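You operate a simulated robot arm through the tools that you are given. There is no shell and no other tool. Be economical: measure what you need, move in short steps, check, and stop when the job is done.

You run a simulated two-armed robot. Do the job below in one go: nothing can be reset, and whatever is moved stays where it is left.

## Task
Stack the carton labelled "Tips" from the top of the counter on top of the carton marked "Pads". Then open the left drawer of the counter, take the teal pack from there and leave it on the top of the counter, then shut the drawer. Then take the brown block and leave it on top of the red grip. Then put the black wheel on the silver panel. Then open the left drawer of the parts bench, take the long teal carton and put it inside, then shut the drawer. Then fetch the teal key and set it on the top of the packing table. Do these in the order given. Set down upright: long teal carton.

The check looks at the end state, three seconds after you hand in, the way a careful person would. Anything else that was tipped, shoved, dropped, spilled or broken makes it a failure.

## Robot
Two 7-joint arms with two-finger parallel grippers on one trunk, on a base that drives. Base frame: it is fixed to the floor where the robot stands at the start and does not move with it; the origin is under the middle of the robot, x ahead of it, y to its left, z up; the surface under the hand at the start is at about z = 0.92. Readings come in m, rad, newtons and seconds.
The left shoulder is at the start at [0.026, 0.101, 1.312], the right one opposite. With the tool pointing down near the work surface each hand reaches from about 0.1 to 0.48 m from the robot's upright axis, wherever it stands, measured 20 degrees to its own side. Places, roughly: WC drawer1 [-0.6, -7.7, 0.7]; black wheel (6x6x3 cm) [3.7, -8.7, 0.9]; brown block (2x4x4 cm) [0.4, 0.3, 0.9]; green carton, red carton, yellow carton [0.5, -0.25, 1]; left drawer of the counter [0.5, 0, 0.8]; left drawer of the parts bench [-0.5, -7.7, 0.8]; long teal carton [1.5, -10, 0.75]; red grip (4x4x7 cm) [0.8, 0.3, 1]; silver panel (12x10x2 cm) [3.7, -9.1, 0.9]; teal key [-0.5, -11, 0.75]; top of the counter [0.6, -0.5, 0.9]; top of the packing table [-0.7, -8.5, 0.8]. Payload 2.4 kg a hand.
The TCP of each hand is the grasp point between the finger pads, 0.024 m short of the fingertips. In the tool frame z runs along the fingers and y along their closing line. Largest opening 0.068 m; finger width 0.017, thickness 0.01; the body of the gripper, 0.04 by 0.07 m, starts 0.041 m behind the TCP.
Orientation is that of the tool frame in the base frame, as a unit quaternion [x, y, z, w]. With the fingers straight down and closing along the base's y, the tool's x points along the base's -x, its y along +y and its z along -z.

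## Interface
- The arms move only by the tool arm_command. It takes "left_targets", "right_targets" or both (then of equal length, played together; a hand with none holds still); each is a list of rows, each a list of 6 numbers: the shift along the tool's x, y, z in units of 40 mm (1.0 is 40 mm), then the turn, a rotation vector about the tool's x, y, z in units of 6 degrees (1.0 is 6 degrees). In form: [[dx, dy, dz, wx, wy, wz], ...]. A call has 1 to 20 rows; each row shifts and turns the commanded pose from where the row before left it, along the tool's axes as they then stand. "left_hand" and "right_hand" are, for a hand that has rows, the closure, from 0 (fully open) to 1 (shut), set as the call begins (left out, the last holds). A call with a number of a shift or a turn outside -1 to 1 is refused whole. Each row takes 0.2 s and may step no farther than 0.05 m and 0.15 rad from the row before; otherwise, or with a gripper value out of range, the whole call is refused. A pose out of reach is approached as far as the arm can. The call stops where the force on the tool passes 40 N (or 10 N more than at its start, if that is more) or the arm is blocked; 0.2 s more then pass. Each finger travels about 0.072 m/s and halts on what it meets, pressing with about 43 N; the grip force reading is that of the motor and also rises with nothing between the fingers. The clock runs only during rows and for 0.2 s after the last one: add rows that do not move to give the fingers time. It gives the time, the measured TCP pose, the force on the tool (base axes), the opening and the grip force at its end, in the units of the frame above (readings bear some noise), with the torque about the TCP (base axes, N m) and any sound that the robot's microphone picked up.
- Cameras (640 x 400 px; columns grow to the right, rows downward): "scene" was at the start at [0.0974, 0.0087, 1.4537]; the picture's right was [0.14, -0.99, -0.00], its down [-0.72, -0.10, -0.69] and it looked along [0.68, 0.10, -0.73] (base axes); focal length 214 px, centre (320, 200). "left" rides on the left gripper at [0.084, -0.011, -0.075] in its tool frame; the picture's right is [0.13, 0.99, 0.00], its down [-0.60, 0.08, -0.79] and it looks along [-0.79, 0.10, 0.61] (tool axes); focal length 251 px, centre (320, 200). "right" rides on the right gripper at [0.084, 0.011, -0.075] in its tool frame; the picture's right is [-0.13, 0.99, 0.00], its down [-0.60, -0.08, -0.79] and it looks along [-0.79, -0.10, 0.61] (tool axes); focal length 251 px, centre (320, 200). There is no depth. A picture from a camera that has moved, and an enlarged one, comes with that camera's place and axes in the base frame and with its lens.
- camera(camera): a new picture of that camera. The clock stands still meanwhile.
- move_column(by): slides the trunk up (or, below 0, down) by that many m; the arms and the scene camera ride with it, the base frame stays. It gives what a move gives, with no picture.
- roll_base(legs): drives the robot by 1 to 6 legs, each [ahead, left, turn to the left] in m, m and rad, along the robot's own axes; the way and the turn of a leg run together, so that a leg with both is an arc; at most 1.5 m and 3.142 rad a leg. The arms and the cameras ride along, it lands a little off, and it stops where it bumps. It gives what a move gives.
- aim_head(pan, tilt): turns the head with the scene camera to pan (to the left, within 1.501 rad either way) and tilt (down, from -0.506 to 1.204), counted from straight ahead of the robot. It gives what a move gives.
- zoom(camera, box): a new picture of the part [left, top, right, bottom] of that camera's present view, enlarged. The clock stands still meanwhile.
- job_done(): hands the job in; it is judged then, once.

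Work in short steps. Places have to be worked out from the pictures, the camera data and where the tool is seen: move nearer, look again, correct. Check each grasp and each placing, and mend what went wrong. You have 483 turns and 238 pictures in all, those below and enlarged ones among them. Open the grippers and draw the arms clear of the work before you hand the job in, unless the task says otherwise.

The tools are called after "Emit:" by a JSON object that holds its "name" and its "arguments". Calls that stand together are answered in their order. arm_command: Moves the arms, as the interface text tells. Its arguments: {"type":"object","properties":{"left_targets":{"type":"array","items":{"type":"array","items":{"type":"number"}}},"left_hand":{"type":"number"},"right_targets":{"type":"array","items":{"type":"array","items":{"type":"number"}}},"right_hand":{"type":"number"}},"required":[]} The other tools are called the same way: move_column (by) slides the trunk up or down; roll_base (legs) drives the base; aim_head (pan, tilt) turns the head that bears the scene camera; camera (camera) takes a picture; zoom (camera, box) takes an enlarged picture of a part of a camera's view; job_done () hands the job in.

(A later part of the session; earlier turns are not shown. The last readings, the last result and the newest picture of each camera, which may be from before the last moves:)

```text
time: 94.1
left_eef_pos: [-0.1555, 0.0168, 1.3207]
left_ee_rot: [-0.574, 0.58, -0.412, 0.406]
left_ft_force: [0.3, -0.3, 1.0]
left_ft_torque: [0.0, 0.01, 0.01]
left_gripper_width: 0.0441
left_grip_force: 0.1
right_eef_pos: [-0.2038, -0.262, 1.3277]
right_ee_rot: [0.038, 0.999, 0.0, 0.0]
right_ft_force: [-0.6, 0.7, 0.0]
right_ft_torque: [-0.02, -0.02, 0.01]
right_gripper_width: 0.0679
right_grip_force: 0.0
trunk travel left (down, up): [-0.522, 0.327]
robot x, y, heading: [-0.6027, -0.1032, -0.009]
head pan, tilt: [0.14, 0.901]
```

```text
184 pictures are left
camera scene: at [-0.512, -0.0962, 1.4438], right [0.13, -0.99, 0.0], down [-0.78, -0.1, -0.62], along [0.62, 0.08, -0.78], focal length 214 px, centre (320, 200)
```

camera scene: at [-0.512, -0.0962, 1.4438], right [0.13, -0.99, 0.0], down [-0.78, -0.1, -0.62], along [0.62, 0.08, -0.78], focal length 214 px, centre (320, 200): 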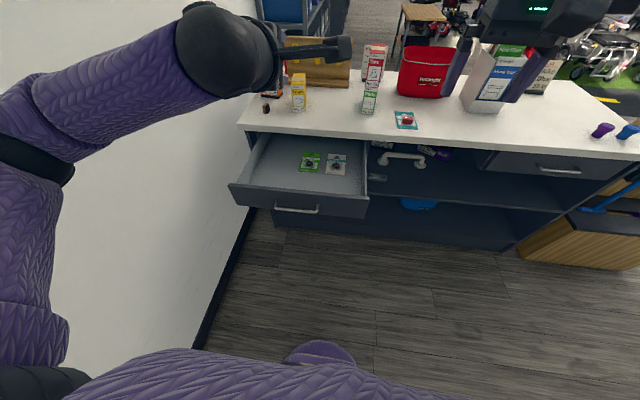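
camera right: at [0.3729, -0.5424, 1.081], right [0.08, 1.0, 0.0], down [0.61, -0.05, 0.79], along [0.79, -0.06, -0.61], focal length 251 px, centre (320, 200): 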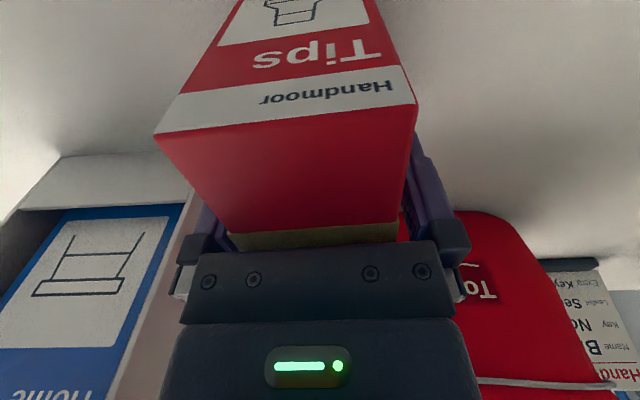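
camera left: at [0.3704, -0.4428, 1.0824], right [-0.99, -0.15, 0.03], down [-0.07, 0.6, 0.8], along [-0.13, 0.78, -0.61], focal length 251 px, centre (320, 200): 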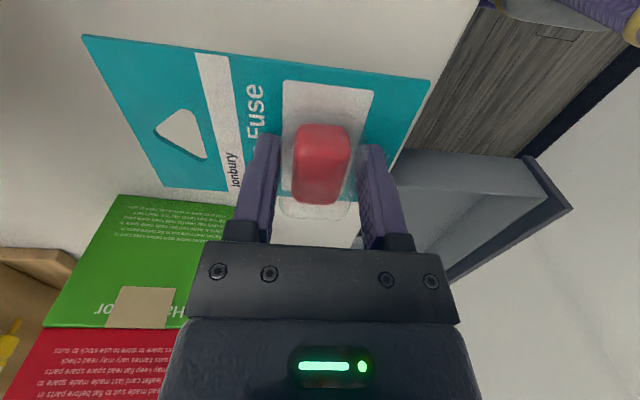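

Hand clear ahead of the drawer. I lower the trunk to bar height.

Emit:
{"name": "move_column", "arguments": {"by": -0.4}}

Emit:
{"name": "move_column", "arguments": {"by": -0.078}}

Emit:
{"name": "camera", "arguments": {"camera": "left"}}

```text
time: 98.0
left_eef_pos: [-0.1562, 0.0167, 0.9238]
left_ee_rot: [-0.574, 0.58, -0.412, 0.406]
left_ft_force: [0.6, 0.1, 0.4]
left_ft_torque: [0.01, -0.04, -0.02]
left_gripper_width: 0.0443
left_grip_force: 0.0
right_eef_pos: [-0.2039, -0.2621, 0.9287]
right_ee_rot: [0.037, 0.999, 0.0, -0.001]
right_ft_force: [-0.1, -0.1, 0.1]
right_ft_torque: [-0.01, -0.01, 0.0]
right_gripper_width: 0.0678
right_grip_force: 0.1
trunk travel left (down, up): [-0.122, 0.727]
robot x, y, heading: [-0.6064, -0.1025, -0.011]
head pan, tilt: [0.14, 0.901]
```

```text
time: 99.1
left_eef_pos: [-0.1572, 0.0167, 0.8456]
left_ee_rot: [-0.574, 0.58, -0.411, 0.407]
left_ft_force: [-0.1, 0.7, -0.1]
left_ft_torque: [-0.01, 0.01, -0.01]
left_gripper_width: 0.044
left_grip_force: 0.1
right_eef_pos: [-0.2041, -0.2615, 0.85]
right_ee_rot: [0.037, 0.999, 0.0, -0.001]
right_ft_force: [-0.5, -0.2, 0.2]
right_ft_torque: [-0.03, -0.02, 0.03]
right_gripper_width: 0.0681
right_grip_force: 0.1
trunk travel left (down, up): [-0.044, 0.805]
robot x, y, heading: [-0.6014, -0.1041, -0.007]
head pan, tilt: [0.14, 0.901]
```

```text
183 pictures are left
camera left: at [-0.2259, -0.0654, 0.8805], right [-0.33, -0.13, -0.94], down [-0.77, 0.61, 0.19], along [0.55, 0.78, -0.3], focal length 251 px, centre (320, 200)
```

left: 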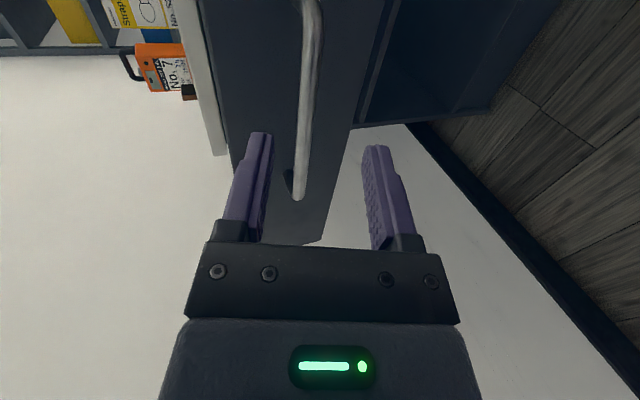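

I advance 6.7 cm onto the bar and close.

Emit:
{"name": "arm_command", "arguments": {"left_targets": [[0, -0.07, 0.56, 0, 0, 0], [0, -0.07, 0.56, 0, 0, 0], [0, -0.07, 0.54, 0, 0, 0]]}}

Emit:
{"name": "arm_command", "arguments": {"left_targets": [[0, 0, 0, 0, 0, 0], [0, 0, 0, 0, 0, 0], [0, 0, 0, 0, 0, 0]], "left_hand": 1}}

```text
time: 99.9
left_eef_pos: [-0.0926, 0.0161, 0.8297]
left_ee_rot: [-0.574, 0.58, -0.411, 0.406]
left_ft_force: [0.8, -0.2, -0.4]
left_ft_torque: [-0.01, 0.0, -0.03]
left_gripper_width: 0.0441
left_grip_force: 0.1
right_eef_pos: [-0.2043, -0.2623, 0.8491]
right_ee_rot: [0.037, 0.999, 0.0, 0.0]
right_ft_force: [0.5, 0.0, -0.2]
right_ft_torque: [0.03, -0.02, -0.01]
right_gripper_width: 0.068
right_grip_force: 0.1
trunk travel left (down, up): [-0.044, 0.805]
robot x, y, heading: [-0.6075, -0.1058, -0.012]
head pan, tilt: [0.14, 0.901]
```

```text
time: 100.7
left_eef_pos: [-0.0927, 0.0154, 0.8304]
left_ee_rot: [-0.574, 0.58, -0.412, 0.406]
left_ft_force: [3.0, -0.3, 10.4]
left_ft_torque: [-0.21, -0.13, -0.07]
left_gripper_width: 0.0118
left_grip_force: 32.4
right_eef_pos: [-0.2035, -0.2626, 0.8494]
right_ee_rot: [0.038, 0.999, 0.0, 0.0]
right_ft_force: [0.4, 0.2, 0.0]
right_ft_torque: [0.03, 0.01, -0.05]
right_gripper_width: 0.0679
right_grip_force: 0.1
trunk travel left (down, up): [-0.044, 0.805]
robot x, y, heading: [-0.6041, -0.1038, -0.009]
head pan, tilt: [0.14, 0.901]
```

Gripped. I drive forward 0.325 m to close.

Emit:
{"name": "roll_base", "arguments": {"legs": [[0.325, 0, 0]]}}

Emit:
{"name": "camera", "arguments": {"camera": "scene"}}

```text
time: 102.8
left_eef_pos: [0.2233, 0.0149, 0.8306]
left_ee_rot: [-0.575, 0.578, -0.411, 0.407]
left_ft_force: [3.1, 28.5, 19.4]
left_ft_torque: [0.1, -0.16, 0.64]
left_gripper_width: 0.0117
left_grip_force: 31.9
right_eef_pos: [0.1126, -0.2624, 0.8491]
right_ee_rot: [0.037, 0.999, -0.001, 0.001]
right_ft_force: [-0.4, -0.4, 0.0]
right_ft_torque: [-0.03, 0.03, -0.01]
right_gripper_width: 0.0684
right_grip_force: 0.1
trunk travel left (down, up): [-0.044, 0.805]
robot x, y, heading: [-0.2853, -0.108, -0.006]
head pan, tilt: [0.14, 0.901]
```

```text
182 pictures are left
camera scene: at [-0.0927, -0.0978, 0.9577], right [0.13, -0.99, 0.0], down [-0.78, -0.1, -0.62], along [0.62, 0.08, -0.78], focal length 214 px, centre (320, 200)
```

scene: 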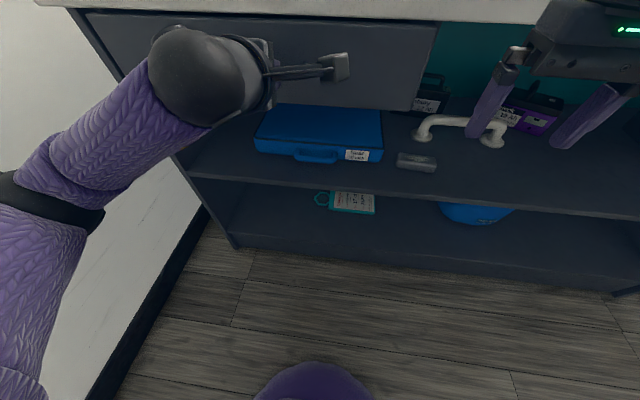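

About 1.2 cm remains; drive forward a bit more.

Emit:
{"name": "roll_base", "arguments": {"legs": [[0.016, -0.003, 0]]}}

```text
time: 103.6
left_eef_pos: [0.2392, 0.0146, 0.8305]
left_ee_rot: [0.577, -0.576, 0.411, -0.409]
left_ft_force: [2.1, 29.8, 9.5]
left_ft_torque: [0.18, -0.02, 0.56]
left_gripper_width: 0.0117
left_grip_force: 32.3
right_eef_pos: [0.1291, -0.2653, 0.8499]
right_ee_rot: [0.036, 0.999, 0.0, 0.0]
right_ft_force: [0.2, 0.0, 0.6]
right_ft_torque: [0.01, 0.01, -0.01]
right_gripper_width: 0.0682
right_grip_force: 0.1
trunk travel left (down, up): [-0.044, 0.805]
robot x, y, heading: [-0.2715, -0.1043, -0.003]
head pan, tilt: [0.14, 0.901]
```

Emit:
{"name": "roll_base", "arguments": {"legs": [[0.012, 0, 0]]}}

Emit:
{"name": "camera", "arguments": {"camera": "scene"}}

```text
time: 104.4
left_eef_pos: [0.2446, 0.0144, 0.8306]
left_ee_rot: [0.577, -0.576, 0.408, -0.41]
left_ft_force: [-12.3, 3.3, 2.5]
left_ft_torque: [-0.17, -0.02, -0.25]
left_gripper_width: 0.012
left_grip_force: 32.8
right_eef_pos: [0.1361, -0.2648, 0.8502]
right_ee_rot: [0.035, 0.999, 0.0, 0.001]
right_ft_force: [-1.0, -0.2, 0.2]
right_ft_torque: [-0.02, 0.02, -0.01]
right_gripper_width: 0.0681
right_grip_force: 0.1
trunk travel left (down, up): [-0.044, 0.805]
robot x, y, heading: [-0.2668, -0.1089, -0.004]
head pan, tilt: [0.14, 0.901]
stopped in leg 1: the force on the tool passed its limit at 51 N (the readings are from after the stop); the commanded pose is now the measured one
```

```text
181 pictures are left
camera scene: at [-0.0701, -0.1015, 0.9577], right [0.14, -0.99, 0.0], down [-0.78, -0.11, -0.62], along [0.62, 0.08, -0.78], focal length 214 px, centre (320, 200)
```

scene: 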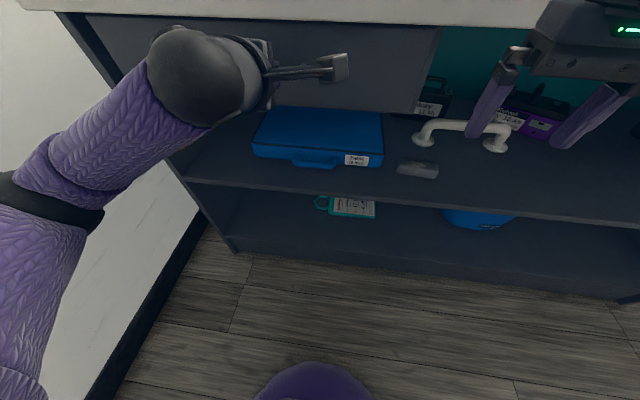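

The drawer hit its stop. I release and back off.

Emit:
{"name": "arm_command", "arguments": {"left_targets": [[0, 0, 0, 0, 0, 0], [0, 0, 0, 0, 0, 0], [0, 0, 0, 0, 0, 0]], "left_hand": 0.4}}

Emit:
{"name": "roll_base", "arguments": {"legs": [[-0.15, 0, 0]]}}

Emit:
{"name": "move_column", "arguments": {"by": 0.4}}

Emit:
{"name": "camera", "arguments": {"camera": "scene"}}

```text
time: 105.2
left_eef_pos: [0.2455, 0.0146, 0.8307]
left_ee_rot: [0.578, -0.577, 0.407, -0.409]
left_ft_force: [-0.1, -0.1, 0.2]
left_ft_torque: [0.0, 0.0, 0.01]
left_gripper_width: 0.0409
left_grip_force: 0.1
right_eef_pos: [0.1369, -0.2653, 0.8493]
right_ee_rot: [0.035, 0.999, 0.0, 0.0]
right_ft_force: [0.4, 0.2, 0.3]
right_ft_torque: [0.01, -0.02, -0.03]
right_gripper_width: 0.0679
right_grip_force: 0.0
trunk travel left (down, up): [-0.044, 0.805]
robot x, y, heading: [-0.2657, -0.112, -0.006]
head pan, tilt: [0.14, 0.901]
```

```text
time: 106.6
left_eef_pos: [0.0974, 0.0144, 0.8293]
left_ee_rot: [0.578, -0.577, 0.407, -0.409]
left_ft_force: [0.0, -0.4, -0.2]
left_ft_torque: [-0.01, -0.01, -0.01]
left_gripper_width: 0.041
left_grip_force: 0.1
right_eef_pos: [-0.013, -0.2641, 0.8508]
right_ee_rot: [0.035, 0.999, 0.0, 0.0]
right_ft_force: [-0.1, 0.4, 1.1]
right_ft_torque: [-0.01, 0.0, 0.0]
right_gripper_width: 0.0678
right_grip_force: 0.0
trunk travel left (down, up): [-0.044, 0.805]
robot x, y, heading: [-0.4134, -0.1102, -0.003]
head pan, tilt: [0.14, 0.901]
```

```text
time: 110.4
left_eef_pos: [0.0964, 0.0164, 1.2299]
left_ee_rot: [0.578, -0.576, 0.407, -0.41]
left_ft_force: [-0.1, -0.5, -0.3]
left_ft_torque: [-0.01, 0.05, 0.02]
left_gripper_width: 0.0408
left_grip_force: 0.1
right_eef_pos: [-0.0137, -0.2657, 1.2495]
right_ee_rot: [0.034, 0.999, 0.001, -0.001]
right_ft_force: [0.4, 0.1, 1.4]
right_ft_torque: [0.0, 0.01, 0.0]
right_gripper_width: 0.0681
right_grip_force: 0.0
trunk travel left (down, up): [-0.444, 0.405]
robot x, y, heading: [-0.4169, -0.1107, 0.002]
head pan, tilt: [0.14, 0.901]
```

```text
180 pictures are left
camera scene: at [-0.3148, -0.1008, 1.3654], right [0.14, -0.99, 0.0], down [-0.78, -0.11, -0.62], along [0.62, 0.08, -0.78], focal length 214 px, centre (320, 200)
```

scene: 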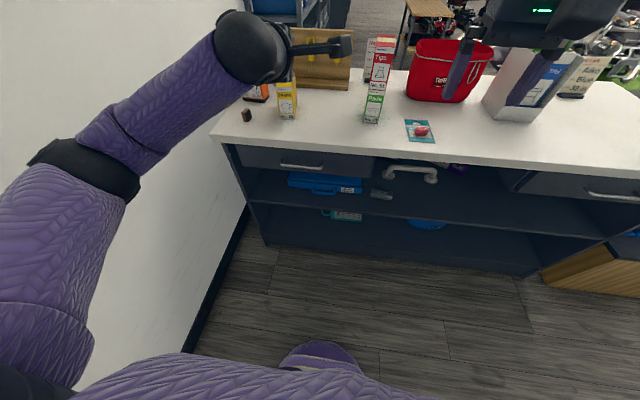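

The drawer is shut. Next the brown block; the red grip lies behind the key board. I pitch/roll the left tool back down and look around at the back area.

Emit:
{"name": "arm_command", "arguments": {"left_targets": [[0, 0, 0, -1, 0, 0], [0, 0, 0, -1, 0, 0], [0, 0, 0, -1, 0, 0], [0, 0, 0, -1, 0, 0], [0, 0, 0, -1, 0, 0], [0, 0, 0, -1, 0, 0], [0, 0, 0, -1, 0, 0], [0, 0, 0, -1, 0, 0], [0, 0, 0, -1, 0, 0], [0, 0, 0, -1, 0, 0], [0, 0, 0, -1, 0, 0], [0, 0, 0, -0.8, 0, 0]], "left_hand": 0}}

Emit:
{"name": "aim_head", "arguments": {"pan": 0.2, "tilt": 0.35}}

Emit:
{"name": "camera", "arguments": {"camera": "scene"}}

```text
time: 113.0
left_eef_pos: [0.0525, 0.0312, 1.2168]
left_ee_rot: [0.708, -0.706, -0.003, 0.001]
left_ft_force: [0.2, 0.2, -0.1]
left_ft_torque: [0.02, -0.03, -0.04]
left_gripper_width: 0.0678
left_grip_force: 0.1
left hand out of reach, approached as far as the arm can: row 10, 11, 12
right_eef_pos: [-0.0131, -0.2664, 1.2499]
right_ee_rot: [0.035, 0.999, 0.001, 0.0]
right_ft_force: [-0.1, -0.2, -0.1]
right_ft_torque: [0.01, 0.03, -0.01]
right_gripper_width: 0.0683
right_grip_force: 0.0
trunk travel left (down, up): [-0.444, 0.405]
robot x, y, heading: [-0.4137, -0.1081, -0.008]
head pan, tilt: [0.14, 0.901]
```

```text
time: 114.0
left_eef_pos: [0.0523, 0.0322, 1.2172]
left_ee_rot: [0.709, -0.705, -0.002, 0.001]
left_ft_force: [-0.1, -0.3, -0.2]
left_ft_torque: [0.0, 0.0, -0.01]
left_gripper_width: 0.068
left_grip_force: 0.0
right_eef_pos: [-0.0126, -0.2659, 1.2494]
right_ee_rot: [0.035, 0.999, 0.0, 0.001]
right_ft_force: [0.2, 0.6, -0.3]
right_ft_torque: [0.0, -0.01, 0.0]
right_gripper_width: 0.068
right_grip_force: 0.1
trunk travel left (down, up): [-0.444, 0.405]
robot x, y, heading: [-0.4164, -0.11, -0.001]
head pan, tilt: [0.201, 0.351]
```

```text
179 pictures are left
camera scene: at [-0.2984, -0.0928, 1.4129], right [0.2, -0.98, 0.0], down [-0.34, -0.07, -0.94], along [0.92, 0.18, -0.34], focal length 214 px, centre (320, 200)
```

scene: 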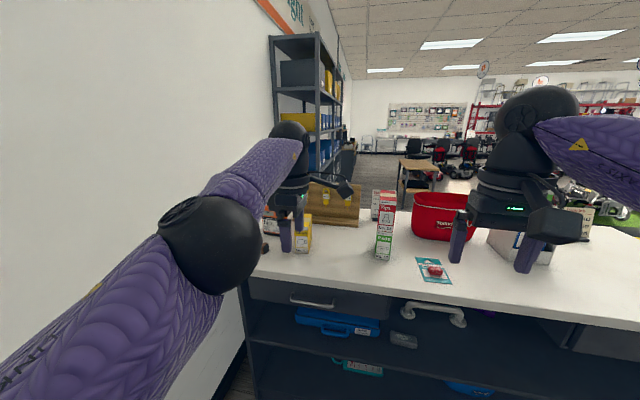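

The grip stands at about (0.81,0.28) behind the board, with shelving behind; it can only be reached from behind the counter with the right hand. So I'll take the block with the right hand: first tuck the left hand and raise the trunk.

Emit:
{"name": "arm_command", "arguments": {"left_targets": [[0.2, 0.9, 0, 0, 0, 0], [0.2, 0.9, 0, 0, 0, 0], [0.2, 0.9, 0, 0, 0, 0], [0.2, 0.9, 0, 0, 0, 0]]}}

Emit:
{"name": "move_column", "arguments": {"by": 0.08}}

Emit:
{"name": "roll_base", "arguments": {"legs": [[0.36, 0.1, 0.0], [0.05, 0.05, 0.6]]}}

Emit:
{"name": "aim_head", "arguments": {"pan": 0.0, "tilt": 0.75}}

Emit:
{"name": "camera", "arguments": {"camera": "scene"}}

```text
time: 115.0
left_eef_pos: [0.0331, -0.0009, 1.2525]
left_ee_rot: [0.708, -0.706, -0.003, 0.002]
left_ft_force: [0.6, 0.7, -0.1]
left_ft_torque: [-0.02, 0.02, -0.01]
left_gripper_width: 0.0678
left_grip_force: 0.1
left hand out of reach, approached as far as the arm can: row 1, 2, 3, 4
right_eef_pos: [-0.0132, -0.2663, 1.2486]
right_ee_rot: [0.035, 0.999, 0.0, 0.001]
right_ft_force: [-0.2, 0.0, 0.0]
right_ft_torque: [0.03, 0.03, 0.01]
right_gripper_width: 0.0681
right_grip_force: 0.0
trunk travel left (down, up): [-0.444, 0.405]
robot x, y, heading: [-0.4156, -0.1087, 0.001]
head pan, tilt: [0.201, 0.351]
```

```text
time: 116.1
left_eef_pos: [0.0312, -0.0011, 1.3405]
left_ee_rot: [0.708, -0.706, 0.005, -0.007]
left_ft_force: [-0.2, -0.2, -0.4]
left_ft_torque: [0.01, 0.04, 0.02]
left_gripper_width: 0.0682
left_grip_force: 0.1
right_eef_pos: [-0.0123, -0.2655, 1.33]
right_ee_rot: [0.035, 0.999, 0.0, 0.0]
right_ft_force: [-0.2, 0.2, 0.3]
right_ft_torque: [-0.01, 0.01, -0.03]
right_gripper_width: 0.0681
right_grip_force: 0.1
trunk travel left (down, up): [-0.524, 0.325]
robot x, y, heading: [-0.4161, -0.1056, -0.006]
head pan, tilt: [0.201, 0.351]
```

```text
time: 120.2
left_eef_pos: [0.2906, 0.3897, 1.3414]
left_ee_rot: [0.884, -0.467, 0.003, -0.009]
left_ft_force: [0.2, 0.5, -0.2]
left_ft_torque: [-0.02, -0.03, 0.0]
left_gripper_width: 0.0683
left_grip_force: 0.0
right_eef_pos: [0.4027, 0.1456, 1.331]
right_ee_rot: [-0.259, 0.966, 0.0, 0.001]
right_ft_force: [-0.1, -0.1, -0.1]
right_ft_torque: [-0.02, 0.0, 0.0]
right_gripper_width: 0.0682
right_grip_force: 0.0
trunk travel left (down, up): [-0.524, 0.325]
robot x, y, heading: [-0.0206, 0.048, 0.589]
head pan, tilt: [0.201, 0.351]
```

```text
time: 121.0
left_eef_pos: [0.2888, 0.3884, 1.3414]
left_ee_rot: [0.884, -0.467, 0.004, -0.008]
left_ft_force: [-0.3, 1.7, -0.4]
left_ft_torque: [0.03, -0.02, -0.02]
left_gripper_width: 0.068
left_grip_force: 0.0
right_eef_pos: [0.4015, 0.1448, 1.3289]
right_ee_rot: [-0.259, 0.966, 0.0, 0.0]
right_ft_force: [-0.3, 0.0, 0.8]
right_ft_torque: [0.03, -0.02, 0.03]
right_gripper_width: 0.068
right_grip_force: 0.0
trunk travel left (down, up): [-0.524, 0.325]
robot x, y, heading: [-0.0192, 0.0485, 0.587]
head pan, tilt: [0.0, 0.75]
```

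```text
178 pictures are left
camera scene: at [0.0647, 0.1031, 1.4577], right [0.56, -0.83, 0.0], down [-0.57, -0.38, -0.73], along [0.61, 0.41, -0.68], focal length 214 px, centre (320, 200)
```

scene: 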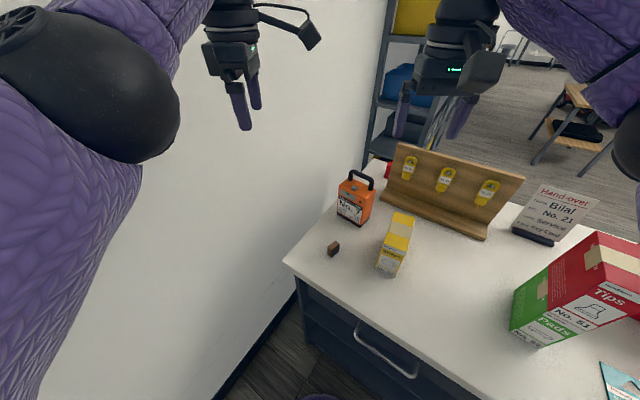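

Emit:
{"name": "zoom", "arguments": {"camera": "scene", "box": [270, 140, 450, 290]}}

Emit:
{"name": "camera", "arguments": {"camera": "right"}}

```text
2.67 times, centred on (360, 215) of scene
camera zoom: at [0.0647, 0.1031, 1.4577], right [0.56, -0.83, 0.0], down [-0.57, -0.38, -0.73], along [0.61, 0.41, -0.68], focal length 572 px, centre (213, 160)
```

zoom: 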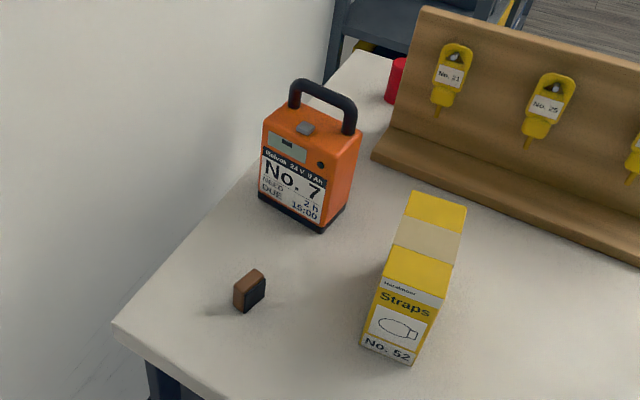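

```text
176 pictures are left
camera right: at [0.3253, 0.1124, 1.404], right [-0.38, 0.92, 0.0], down [0.56, 0.23, 0.79], along [0.73, 0.3, -0.61], focal length 251 px, centre (320, 200)
```

right: 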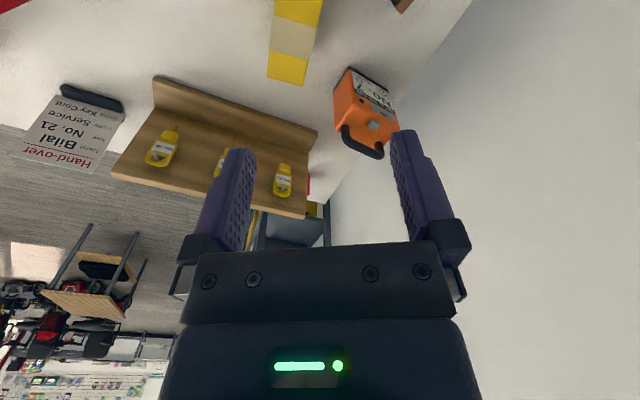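

The block stands on edge, 2 cm thick, centre ≈(0.385,0.266), long axis −20°. I first retract the left hand toward the body to keep out of the way.

Emit:
{"name": "arm_command", "arguments": {"left_targets": [[0, 0.8, 0, 0, 0, 0], [0, 0.8, 0, 0, 0, 0], [0, 0.8, 0, 0, 0, 0], [0, 0.8, 0, 0, 0, 0]]}}

Emit:
{"name": "arm_command", "arguments": {"right_targets": [[-0.2, 0.48, 0.7, 0, 0, 0.93], [-0.2, 0.48, 0.7, 0, 0, 0.93], [0, 0, 0, 0, 0, 0.93], [0, 0, 0, 0, 0, 0.93], [0, 0, 0, 0, 0, 0.93], [0, 0, 0, 0, 0, 0.93], [0, 0, 0, 0, 0, 0.93], [0, 0, 0, 0, 0, 0.93], [0, 0, 0, 0, 0, 0.93]]}}

Emit:
{"name": "camera", "arguments": {"camera": "scene"}}

```text
time: 122.0
left_eef_pos: [0.1823, 0.3162, 1.3381]
left_ee_rot: [0.884, -0.467, 0.003, -0.007]
left_ft_force: [0.0, 0.0, -0.2]
left_ft_torque: [-0.02, -0.02, 0.0]
left_gripper_width: 0.068
left_grip_force: 0.1
right_eef_pos: [0.4013, 0.1442, 1.3291]
right_ee_rot: [-0.259, 0.966, 0.0, 0.0]
right_ft_force: [0.1, -0.9, 0.0]
right_ft_torque: [-0.03, 0.0, -0.03]
right_gripper_width: 0.0682
right_grip_force: 0.0
trunk travel left (down, up): [-0.524, 0.325]
robot x, y, heading: [-0.0159, 0.0513, 0.591]
head pan, tilt: [0.0, 0.75]
```

```text
time: 124.0
left_eef_pos: [0.1832, 0.3175, 1.3373]
left_ee_rot: [0.884, -0.466, 0.003, -0.008]
left_ft_force: [0.0, 0.3, 0.0]
left_ft_torque: [0.01, -0.01, -0.05]
left_gripper_width: 0.0681
left_grip_force: 0.1
right_eef_pos: [0.3986, 0.186, 1.2736]
right_ee_rot: [0.175, 0.985, 0.0, 0.0]
right_ft_force: [0.4, 0.2, 0.0]
right_ft_torque: [-0.03, 0.02, 0.04]
right_gripper_width: 0.068
right_grip_force: 0.0
trunk travel left (down, up): [-0.524, 0.325]
robot x, y, heading: [-0.0173, 0.0477, 0.589]
head pan, tilt: [0.0, 0.75]
```

```text
175 pictures are left
camera scene: at [0.0646, 0.1031, 1.4577], right [0.56, -0.83, 0.0], down [-0.57, -0.38, -0.73], along [0.61, 0.41, -0.68], focal length 214 px, centre (320, 200)
```

scene: 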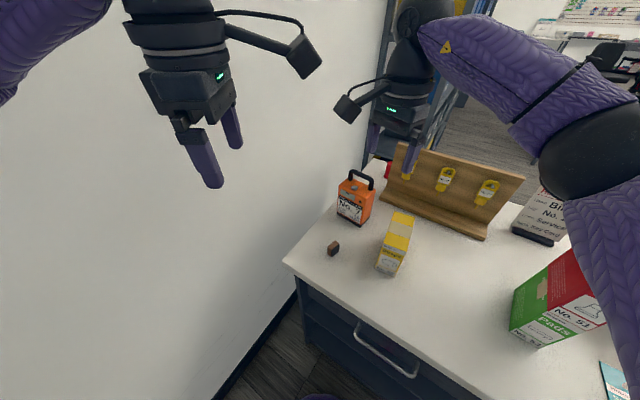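

Yaw is aligned. I move above the block at z≈1.08.

Emit:
{"name": "arm_command", "arguments": {"right_targets": [[0.2, 0.35, 0.97, 0, 0, 0], [0.2, 0.35, 0.97, 0, 0, 0], [0.2, 0.35, 0.97, 0, 0, 0], [0.2, 0.35, 0.97, 0, 0, 0], [0.2, 0.35, 0.97, 0, 0, 0]]}}

Emit:
{"name": "camera", "arguments": {"camera": "right"}}

Emit:
{"name": "zoom", "arguments": {"camera": "scene", "box": [280, 140, 440, 290]}}

```text
time: 125.2
left_eef_pos: [0.1831, 0.3164, 1.3377]
left_ee_rot: [0.884, -0.468, 0.004, -0.007]
left_ft_force: [-0.4, 0.5, 0.0]
left_ft_torque: [0.0, -0.05, 0.02]
left_gripper_width: 0.0681
left_grip_force: 0.1
right_eef_pos: [0.3838, 0.2669, 1.0744]
right_ee_rot: [0.176, 0.984, 0.0, 0.001]
right_ft_force: [-0.1, 0.4, 0.2]
right_ft_torque: [-0.03, -0.01, -0.02]
right_gripper_width: 0.0679
right_grip_force: 0.1
trunk travel left (down, up): [-0.524, 0.325]
robot x, y, heading: [-0.0213, 0.0502, 0.589]
head pan, tilt: [0.0, 0.75]
```

```text
174 pictures are left
camera right: at [0.3111, 0.306, 1.1486], right [0.46, 0.89, 0.0], down [0.54, -0.28, 0.79], along [0.7, -0.37, -0.61], focal length 251 px, centre (320, 200)
```

right: 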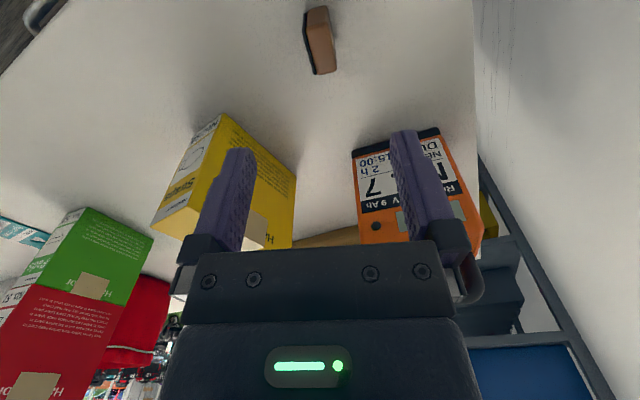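

```text
2.67 times, centred on (360, 215) of scene
camera zoom: at [0.0644, 0.1038, 1.4576], right [0.56, -0.83, 0.0], down [-0.57, -0.38, -0.73], along [0.61, 0.41, -0.68], focal length 572 px, centre (213, 160)
```

zoom: 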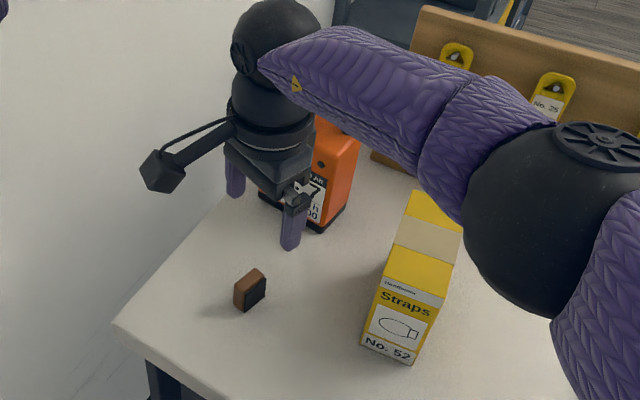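

Hand camera puts the block centre at ≈(0.373,0.272). I correct ~1.2 cm along tool x, 3 mm along y, and lower.

Emit:
{"name": "arm_command", "arguments": {"right_targets": [[0.29, 0.08, 0.5, 0, 0, 0], [0, 0, 0.9, 0, 0, 0], [0, 0, 0.9, 0, 0, 0], [0, 0, 0.7, 0, 0, 0]]}}

Emit:
{"name": "camera", "arguments": {"camera": "right"}}

```text
time: 126.2
left_eef_pos: [0.1827, 0.3166, 1.3388]
left_ee_rot: [0.884, -0.467, 0.003, -0.008]
left_ft_force: [0.1, 0.4, -0.1]
left_ft_torque: [0.03, -0.02, -0.01]
left_gripper_width: 0.0678
left_grip_force: 0.1
right_eef_pos: [0.3613, 0.257, 0.9648]
right_ee_rot: [0.175, 0.985, 0.0, 0.001]
right_ft_force: [0.1, -0.1, -0.3]
right_ft_torque: [-0.01, -0.06, -0.01]
right_gripper_width: 0.068
right_grip_force: 0.0
right hand out of reach, approached as far as the arm can: row 3, 4
trunk travel left (down, up): [-0.524, 0.325]
robot x, y, heading: [-0.0203, 0.0485, 0.59]
head pan, tilt: [0.0, 0.75]
```

```text
172 pictures are left
camera right: at [0.2881, 0.2973, 1.0396], right [0.46, 0.89, 0.0], down [0.54, -0.28, 0.79], along [0.7, -0.37, -0.61], focal length 251 px, centre (320, 200)
```

right: 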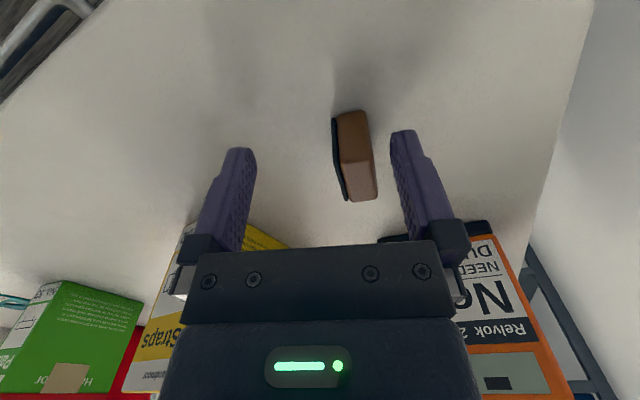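

Arm limit reached; I raise the command 5 cm and lower the trunk 5 cm to get there.

Emit:
{"name": "arm_command", "arguments": {"right_targets": [[0, 0, -0.6, 0, 0, 0], [0, 0, -0.7, 0, 0, 0]]}}

Emit:
{"name": "move_column", "arguments": {"by": -0.05}}

Emit:
{"name": "camera", "arguments": {"camera": "right"}}

```text
time: 126.8
left_eef_pos: [0.1825, 0.3153, 1.338]
left_ee_rot: [0.884, -0.467, 0.004, -0.009]
left_ft_force: [0.1, -0.1, 0.4]
left_ft_torque: [0.01, 0.03, -0.02]
left_gripper_width: 0.0679
left_grip_force: 0.1
right_eef_pos: [0.36, 0.2561, 1.0159]
right_ee_rot: [0.175, 0.985, 0.0, 0.0]
right_ft_force: [-0.3, 0.0, 0.0]
right_ft_torque: [0.0, -0.01, 0.0]
right_gripper_width: 0.068
right_grip_force: 0.1
trunk travel left (down, up): [-0.524, 0.325]
robot x, y, heading: [-0.0173, 0.0475, 0.589]
head pan, tilt: [0.0, 0.75]
```

```text
time: 127.7
left_eef_pos: [0.1839, 0.3159, 1.2888]
left_ee_rot: [0.884, -0.468, 0.003, -0.009]
left_ft_force: [0.1, 0.0, -0.5]
left_ft_torque: [-0.04, -0.01, 0.01]
left_gripper_width: 0.0679
left_grip_force: 0.1
right_eef_pos: [0.3589, 0.2574, 0.9665]
right_ee_rot: [0.175, 0.985, 0.0, -0.001]
right_ft_force: [-0.3, 0.2, 0.2]
right_ft_torque: [0.01, 0.0, 0.0]
right_gripper_width: 0.0682
right_grip_force: 0.1
trunk travel left (down, up): [-0.474, 0.375]
robot x, y, heading: [-0.0219, 0.0492, 0.589]
head pan, tilt: [0.0, 0.75]
```

```text
171 pictures are left
camera right: at [0.2851, 0.2967, 1.0413], right [0.46, 0.89, 0.0], down [0.54, -0.28, 0.79], along [0.7, -0.37, -0.61], focal length 251 px, centre (320, 200)
```

right: 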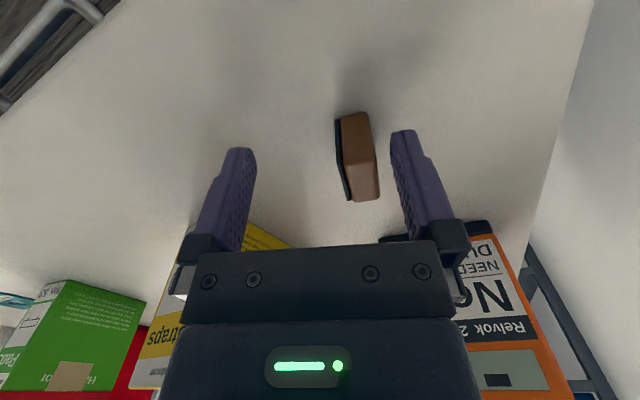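

I shift 19 mm along tool y, −9 mm tool x and lower 18 mm.

Emit:
{"name": "arm_command", "arguments": {"right_targets": [[-0.23, 0.47, 0, 0, 0, 0], [0, 0, 0.45, 0, 0, 0]]}}

Emit:
{"name": "camera", "arguments": {"camera": "right"}}

```text
time: 128.3
left_eef_pos: [0.1832, 0.3168, 1.2885]
left_ee_rot: [0.884, -0.468, 0.003, -0.008]
left_ft_force: [-0.2, 0.5, 0.4]
left_ft_torque: [0.02, 0.0, 0.0]
left_gripper_width: 0.0682
left_grip_force: 0.1
right_eef_pos: [0.3732, 0.2722, 0.9493]
right_ee_rot: [0.175, 0.985, 0.0, 0.0]
right_ft_force: [0.1, 0.4, 0.8]
right_ft_torque: [-0.01, 0.01, 0.0]
right_gripper_width: 0.0681
right_grip_force: 0.0
trunk travel left (down, up): [-0.474, 0.375]
robot x, y, heading: [-0.0195, 0.0499, 0.593]
head pan, tilt: [0.0, 0.75]
```

```text
170 pictures are left
camera right: at [0.2994, 0.3116, 1.0243], right [0.46, 0.89, 0.0], down [0.54, -0.28, 0.79], along [0.7, -0.37, -0.61], focal length 251 px, centre (320, 200)
```

right: 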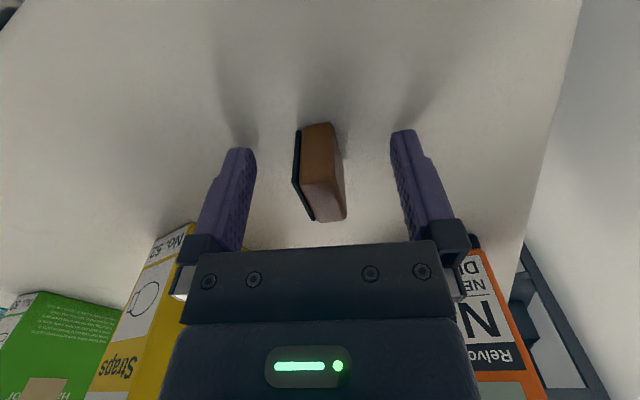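

The block is centred between fingers. I close and lift.

Emit:
{"name": "arm_command", "arguments": {"right_targets": [[0, 0, 0, 0, 0, 0], [0, 0, 0, 0, 0, 0], [0, 0, 0, 0, 0, 0], [0, 0, 0, 0, 0, 0], [0, 0, 0, 0, 0, 0]], "right_hand": 1}}

Emit:
{"name": "arm_command", "arguments": {"right_targets": [[0, 0, -0.5, 0, 0, 0], [0, 0, -1, 0, 0, 0], [0, 0, -1, 0, 0, 0], [0, 0, -1, 0, 0, 0], [0, 0, -1, 0, 0, 0], [0, 0, -1, 0, 0, 0]]}}

Emit:
{"name": "camera", "arguments": {"camera": "right"}}

```text
time: 129.5
left_eef_pos: [0.1835, 0.3156, 1.2877]
left_ee_rot: [0.884, -0.467, 0.004, -0.008]
left_ft_force: [0.0, 1.0, 1.0]
left_ft_torque: [0.0, 0.0, 0.02]
left_gripper_width: 0.068
left_grip_force: 0.1
right_eef_pos: [0.3732, 0.2711, 0.9499]
right_ee_rot: [0.175, 0.985, 0.001, 0.0]
right_ft_force: [0.1, 0.0, -0.6]
right_ft_torque: [-0.04, 0.0, -0.01]
right_gripper_width: 0.0181
right_grip_force: 35.8
trunk travel left (down, up): [-0.474, 0.375]
robot x, y, heading: [-0.0211, 0.0467, 0.595]
head pan, tilt: [0.0, 0.75]
```

```text
time: 130.9
left_eef_pos: [0.1838, 0.3164, 1.2886]
left_ee_rot: [0.884, -0.467, 0.003, -0.009]
left_ft_force: [-0.2, -0.8, -0.2]
left_ft_torque: [-0.01, -0.01, -0.02]
left_gripper_width: 0.0679
left_grip_force: 0.0
right_eef_pos: [0.3734, 0.2699, 1.1669]
right_ee_rot: [0.175, 0.985, 0.0, 0.0]
right_ft_force: [-0.5, -0.1, -0.9]
right_ft_torque: [0.02, 0.02, 0.03]
right_gripper_width: 0.0178
right_grip_force: 36.5
trunk travel left (down, up): [-0.474, 0.375]
robot x, y, heading: [-0.0181, 0.047, 0.59]
head pan, tilt: [0.0, 0.75]
```

```text
169 pictures are left
camera right: at [0.2995, 0.3094, 1.2408], right [0.46, 0.89, 0.0], down [0.54, -0.28, 0.79], along [0.7, -0.37, -0.61], focal length 251 px, centre (320, 200)
```

right: 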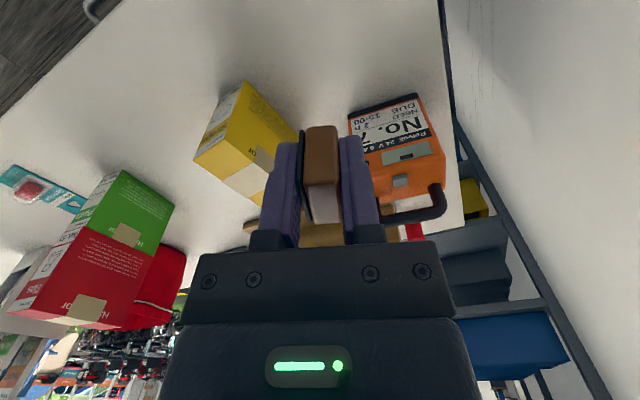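

Block held. I raise the trunk, back away with heading 0, and survey the right side for a route behind the counter.

Emit:
{"name": "move_column", "arguments": {"by": 0.15}}

Emit:
{"name": "roll_base", "arguments": {"legs": [[-0.35, 0, 0], [0, 0, -0.59]]}}

Emit:
{"name": "aim_head", "arguments": {"pan": -0.9, "tilt": 0.4}}

Emit:
{"name": "camera", "arguments": {"camera": "scene"}}

```text
time: 132.7
left_eef_pos: [0.184, 0.3161, 1.4382]
left_ee_rot: [0.884, -0.467, 0.003, -0.008]
left_ft_force: [0.1, 0.0, 0.4]
left_ft_torque: [0.0, -0.05, 0.05]
left_gripper_width: 0.068
left_grip_force: 0.1
right_eef_pos: [0.3728, 0.2717, 1.3178]
right_ee_rot: [0.175, 0.985, -0.001, 0.0]
right_ft_force: [0.2, -0.3, 0.0]
right_ft_torque: [0.02, 0.03, -0.03]
right_gripper_width: 0.0179
right_grip_force: 36.2
trunk travel left (down, up): [-0.624, 0.225]
robot x, y, heading: [-0.0227, 0.0479, 0.589]
head pan, tilt: [0.0, 0.75]
```

```text
time: 136.6
left_eef_pos: [0.017, -0.0328, 1.4384]
left_ee_rot: [0.709, -0.705, 0.005, -0.007]
left_ft_force: [-1.8, -0.1, 0.3]
left_ft_torque: [0.0, 0.03, 0.01]
left_gripper_width: 0.0682
left_grip_force: 0.0
right_eef_pos: [0.1502, -0.1762, 1.3189]
right_ee_rot: [0.456, 0.89, 0.0, -0.001]
right_ft_force: [0.8, 0.7, -1.3]
right_ft_torque: [0.04, 0.0, 0.0]
right_gripper_width: 0.0182
right_grip_force: 36.3
trunk travel left (down, up): [-0.624, 0.225]
robot x, y, heading: [-0.3017, -0.142, 0.0]
head pan, tilt: [0.0, 0.75]
```

```text
time: 137.8
left_eef_pos: [0.0176, -0.0331, 1.4388]
left_ee_rot: [0.709, -0.705, 0.006, -0.008]
left_ft_force: [-0.2, -0.2, 0.1]
left_ft_torque: [0.0, 0.01, -0.01]
left_gripper_width: 0.068
left_grip_force: 0.0
right_eef_pos: [0.1487, -0.1764, 1.3185]
right_ee_rot: [0.455, 0.89, -0.001, 0.0]
right_ft_force: [-0.4, 1.3, -0.6]
right_ft_torque: [0.0, 0.02, -0.01]
right_gripper_width: 0.0181
right_grip_force: 37.4
trunk travel left (down, up): [-0.624, 0.225]
robot x, y, heading: [-0.3002, -0.1399, -0.007]
head pan, tilt: [-0.901, 0.4]
```

```text
168 pictures are left
camera scene: at [-0.2305, -0.2161, 1.5889], right [-0.78, -0.62, 0.0], down [-0.24, 0.31, -0.92], along [0.57, -0.72, -0.39], focal length 214 px, centre (320, 200)
```

scene: 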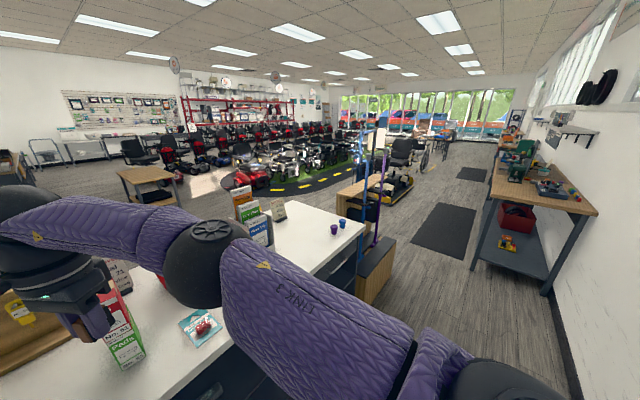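

I see a route: right along the front, past the wooden box at y≈−2.1, then forward behind the counter. I drive to the right first and look again.

Emit:
{"name": "roll_base", "arguments": {"legs": [[0, -1.2, 0]]}}

Emit:
{"name": "aim_head", "arguments": {"pan": -0.5, "tilt": 0.5}}

Emit:
{"name": "camera", "arguments": {"camera": "scene"}}

```text
time: 144.0
left_eef_pos: [0.0267, -1.2565, 1.439]
left_ee_rot: [0.718, -0.696, 0.006, -0.007]
left_ft_force: [1.1, 0.3, -0.4]
left_ft_torque: [-0.02, -0.01, 0.0]
left_gripper_width: 0.0682
left_grip_force: 0.1
right_eef_pos: [0.1629, -1.3974, 1.3186]
right_ee_rot: [0.445, 0.896, 0.001, -0.001]
right_ft_force: [0.3, -0.5, -1.5]
right_ft_torque: [0.01, 0.0, -0.01]
right_gripper_width: 0.0181
right_grip_force: 36.5
trunk travel left (down, up): [-0.624, 0.225]
robot x, y, heading: [-0.2862, -1.3714, 0.027]
head pan, tilt: [-0.901, 0.4]
```

```text
time: 144.8
left_eef_pos: [0.0263, -1.2579, 1.438]
left_ee_rot: [0.717, -0.697, 0.006, -0.008]
left_ft_force: [-0.2, -0.4, -0.9]
left_ft_torque: [-0.02, -0.01, -0.03]
left_gripper_width: 0.0681
left_grip_force: 0.0
right_eef_pos: [0.1621, -1.3982, 1.3181]
right_ee_rot: [0.444, 0.896, 0.001, 0.0]
right_ft_force: [-0.4, 0.3, -0.3]
right_ft_torque: [0.04, -0.01, 0.03]
right_gripper_width: 0.0181
right_grip_force: 36.1
trunk travel left (down, up): [-0.624, 0.225]
robot x, y, heading: [-0.2861, -1.3717, 0.023]
head pan, tilt: [-0.499, 0.499]
```

```text
167 pictures are left
camera scene: at [-0.195, -1.4168, 1.5798], right [-0.46, -0.89, 0.0], down [-0.43, 0.22, -0.88], along [0.78, -0.4, -0.48], focal length 214 px, centre (320, 200)
```

scene: 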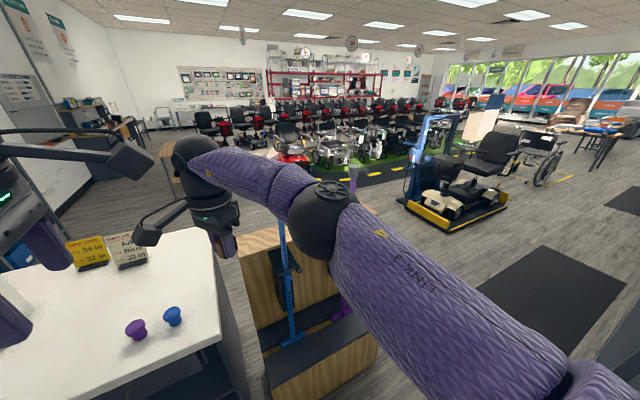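

The way is clear at y≈−2.5. I go around: right, forward, then turn left to face +y behind the counter.

Emit:
{"name": "roll_base", "arguments": {"legs": [[0, -1.15, -0.02], [1.45, 0, 0], [0.25, 0, 0], [0, 0, 1.57]]}}

Emit:
{"name": "aim_head", "arguments": {"pan": 0.3, "tilt": 0.5}}

Emit:
{"name": "camera", "arguments": {"camera": "scene"}}

```text
time: 150.3
left_eef_pos: [0.0743, -2.354, 1.4381]
left_ee_rot: [-0.696, 0.718, -0.007, 0.008]
left_ft_force: [-0.1, -0.2, -0.2]
left_ft_torque: [-0.03, -0.01, 0.0]
left_gripper_width: 0.0681
left_grip_force: 0.1
right_eef_pos: [0.1996, -2.5009, 1.3191]
right_ee_rot: [0.472, 0.882, 0.001, -0.001]
right_ft_force: [0.1, -0.4, -0.5]
right_ft_torque: [-0.02, 0.04, -0.02]
right_gripper_width: 0.018
right_grip_force: 36.3
trunk travel left (down, up): [-0.624, 0.225]
robot x, y, heading: [-0.249, -2.4445, -0.041]
head pan, tilt: [-0.499, 0.499]
stopped in leg 1: the robot was blocked; the commanded pose is now the measured one
```

```text
time: 151.4
left_eef_pos: [0.0723, -2.3529, 1.4385]
left_ee_rot: [-0.695, 0.719, -0.006, 0.007]
left_ft_force: [-0.3, 0.3, -0.3]
left_ft_torque: [0.03, -0.01, 0.02]
left_gripper_width: 0.0681
left_grip_force: 0.2
right_eef_pos: [0.2, -2.5005, 1.318]
right_ee_rot: [0.471, 0.882, 0.0, -0.001]
right_ft_force: [0.3, -0.6, -0.5]
right_ft_torque: [0.01, -0.02, 0.05]
right_gripper_width: 0.0179
right_grip_force: 36.2
trunk travel left (down, up): [-0.624, 0.225]
robot x, y, heading: [-0.2458, -2.4472, -0.038]
head pan, tilt: [0.3, 0.499]
```

```text
166 pictures are left
camera scene: at [-0.1475, -2.4279, 1.5798], right [0.26, -0.97, 0.0], down [-0.46, -0.12, -0.88], along [0.85, 0.22, -0.48], focal length 214 px, centre (320, 200)
```

scene: 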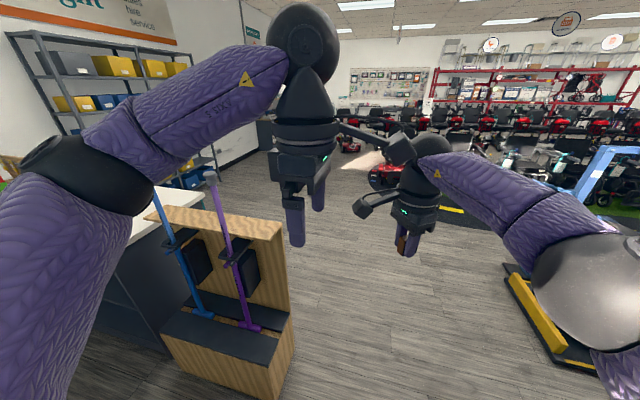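

Bumped lightly against the bench behind on the right. The way forward is clear (stand's right edge y≈−2.02), so I drive forward and then turn.

Emit:
{"name": "roll_base", "arguments": {"legs": [[1.3, 0, 0.038], [0.35, 0, 0], [0, 0, 1.57]]}}

Emit:
{"name": "camera", "arguments": {"camera": "scene"}}

```text
time: 163.8
left_eef_pos: [1.3025, -2.1433, 1.4379]
left_ee_rot: [1.0, 0.025, -0.001, -0.009]
left_ft_force: [-0.9, -0.6, 0.1]
left_ft_torque: [0.0, 0.02, 0.03]
left_gripper_width: 0.068
left_grip_force: 0.0
right_eef_pos: [1.4396, -2.0035, 1.3191]
right_ee_rot: [-0.329, 0.944, 0.0, 0.0]
right_ft_force: [-0.2, 0.4, -0.2]
right_ft_torque: [-0.01, -0.02, 0.05]
right_gripper_width: 0.0183
right_grip_force: 36.5
trunk travel left (down, up): [-0.624, 0.225]
robot x, y, heading: [1.4264, -2.4586, 1.611]
head pan, tilt: [0.3, 0.499]
```

```text
165 pictures are left
camera scene: at [1.3932, -2.3596, 1.5798], right [0.94, 0.34, 0.0], down [0.16, -0.45, -0.88], along [-0.29, 0.83, -0.48], focal length 214 px, centre (320, 200)
```

scene: 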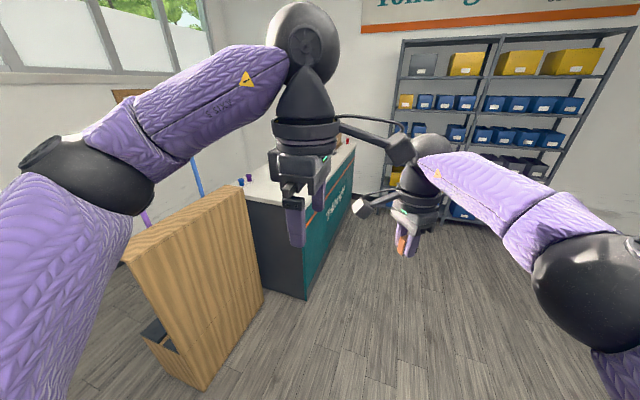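

The counter back is visible, and the shelf stands along the far wall. I drive ahead 1.3 m.

Emit:
{"name": "roll_base", "arguments": {"legs": [[1.3, 0, -0.04]]}}

Emit:
{"name": "camera", "arguments": {"camera": "scene"}}

```text
time: 170.4
left_eef_pos: [1.2839, -0.8101, 1.4372]
left_ee_rot: [1.0, 0.005, -0.001, -0.009]
left_ft_force: [0.2, -0.1, -0.2]
left_ft_torque: [-0.03, -0.01, 0.04]
left_gripper_width: 0.068
left_grip_force: 0.2
right_eef_pos: [1.4274, -0.6784, 1.3191]
right_ee_rot: [-0.31, 0.951, 0.0, 0.0]
right_ft_force: [0.9, 1.4, -0.8]
right_ft_torque: [-0.03, -0.02, 0.02]
right_gripper_width: 0.0181
right_grip_force: 36.7
trunk travel left (down, up): [-0.624, 0.225]
robot x, y, heading: [1.3963, -1.1271, 1.576]
head pan, tilt: [0.3, 0.499]
```

```text
164 pictures are left
camera scene: at [1.3665, -1.0305, 1.5798], right [0.95, 0.3, 0.0], down [0.14, -0.46, -0.88], along [-0.26, 0.84, -0.48], focal length 214 px, centre (320, 200)
```

scene: 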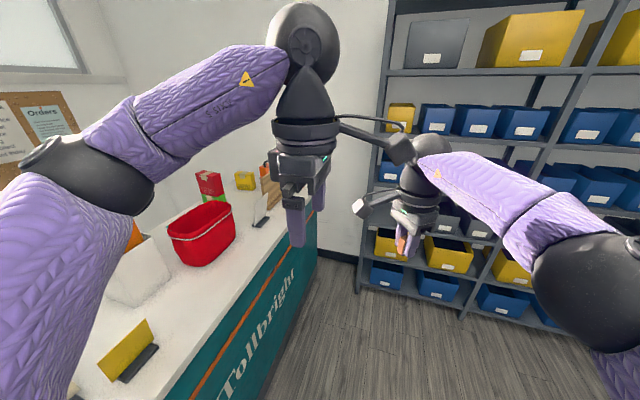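

There is good space: shelf corner at ≈(1.30,0.26), counter back edge x≈0.885. I'll stand at ≈(1.16,0) with heading 160° so the right hand reaches the grip. Turn first, then drive diagonally.

Emit:
{"name": "roll_base", "arguments": {"legs": [[0, 0, 1.216], [0.29, -0.47, 0], [0.29, -0.47, 0]]}}

Emit:
{"name": "aim_head", "arguments": {"pan": -0.3, "tilt": 0.85}}

Emit:
{"name": "camera", "arguments": {"camera": "scene"}}

```text
time: 179.3
left_eef_pos: [0.8564, -0.0374, 1.439]
left_ee_rot: [0.825, 0.565, -0.006, -0.007]
left_ft_force: [-0.1, -1.1, -0.2]
left_ft_torque: [-0.04, 0.01, 0.02]
left_gripper_width: 0.0682
left_grip_force: 0.1
right_eef_pos: [0.7859, 0.1461, 1.3192]
right_ee_rot: [0.79, -0.613, 0.0, 0.0]
right_ft_force: [0.1, 0.7, -0.2]
right_ft_torque: [0.0, 0.01, 0.02]
right_gripper_width: 0.018
right_grip_force: 36.2
trunk travel left (down, up): [-0.624, 0.225]
robot x, y, heading: [1.1942, -0.0519, 2.76]
head pan, tilt: [0.3, 0.499]
```

```text
time: 180.3
left_eef_pos: [0.8569, -0.0357, 1.4388]
left_ee_rot: [0.825, 0.565, -0.006, -0.007]
left_ft_force: [0.0, 0.0, 0.1]
left_ft_torque: [0.0, -0.01, 0.0]
left_gripper_width: 0.0681
left_grip_force: 0.0
right_eef_pos: [0.7857, 0.1446, 1.3192]
right_ee_rot: [0.79, -0.613, 0.0, 0.0]
right_ft_force: [0.7, 0.6, -0.3]
right_ft_torque: [0.02, 0.01, 0.0]
right_gripper_width: 0.018
right_grip_force: 36.2
trunk travel left (down, up): [-0.624, 0.225]
robot x, y, heading: [1.1916, -0.0516, 2.767]
head pan, tilt: [-0.3, 0.85]
```

```text
163 pictures are left
camera scene: at [1.1191, -0.0012, 1.5499], right [0.63, 0.78, 0.0], down [0.59, -0.47, -0.66], along [-0.51, 0.41, -0.75], focal length 214 px, centre (320, 200)
```

scene: 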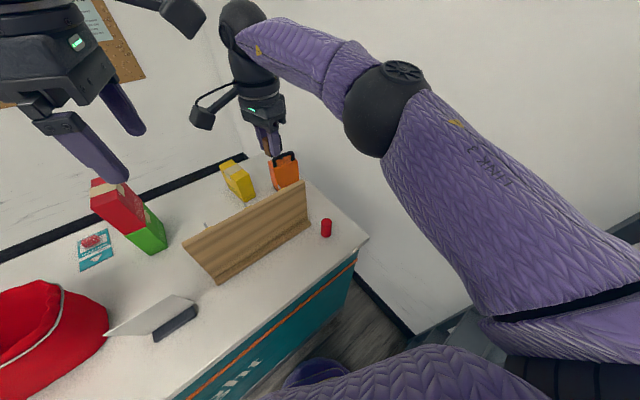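

The red grip is visible. I zoom for its precise place.

Emit:
{"name": "zoom", "arguments": {"camera": "scene", "box": [280, 190, 376, 250]}}

Emit:
{"name": "camera", "arguments": {"camera": "right"}}

```text
6.67 times, centred on (328, 220) of scene
camera zoom: at [1.1191, -0.0012, 1.5499], right [0.63, 0.78, 0.0], down [0.59, -0.47, -0.66], along [-0.51, 0.41, -0.75], focal length 1430 px, centre (267, 67)
```

zoom: 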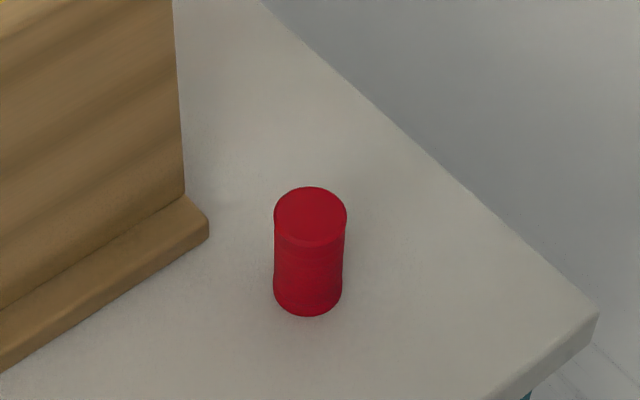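

```text
161 pictures are left
camera right: at [0.7985, 0.0613, 1.3933], right [-0.99, -0.12, 0.0], down [-0.07, 0.6, 0.79], along [-0.1, 0.79, -0.61], focal length 251 px, centre (320, 200)
```

right: 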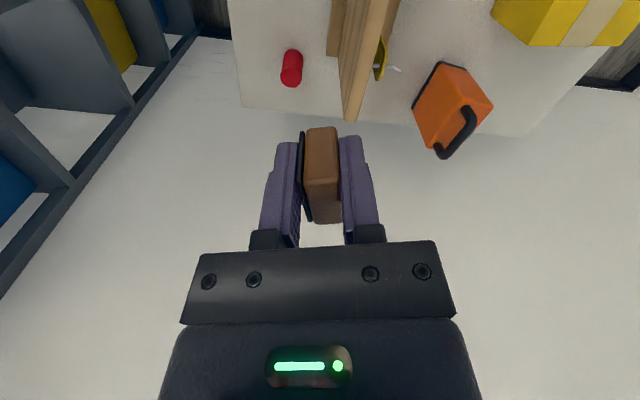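

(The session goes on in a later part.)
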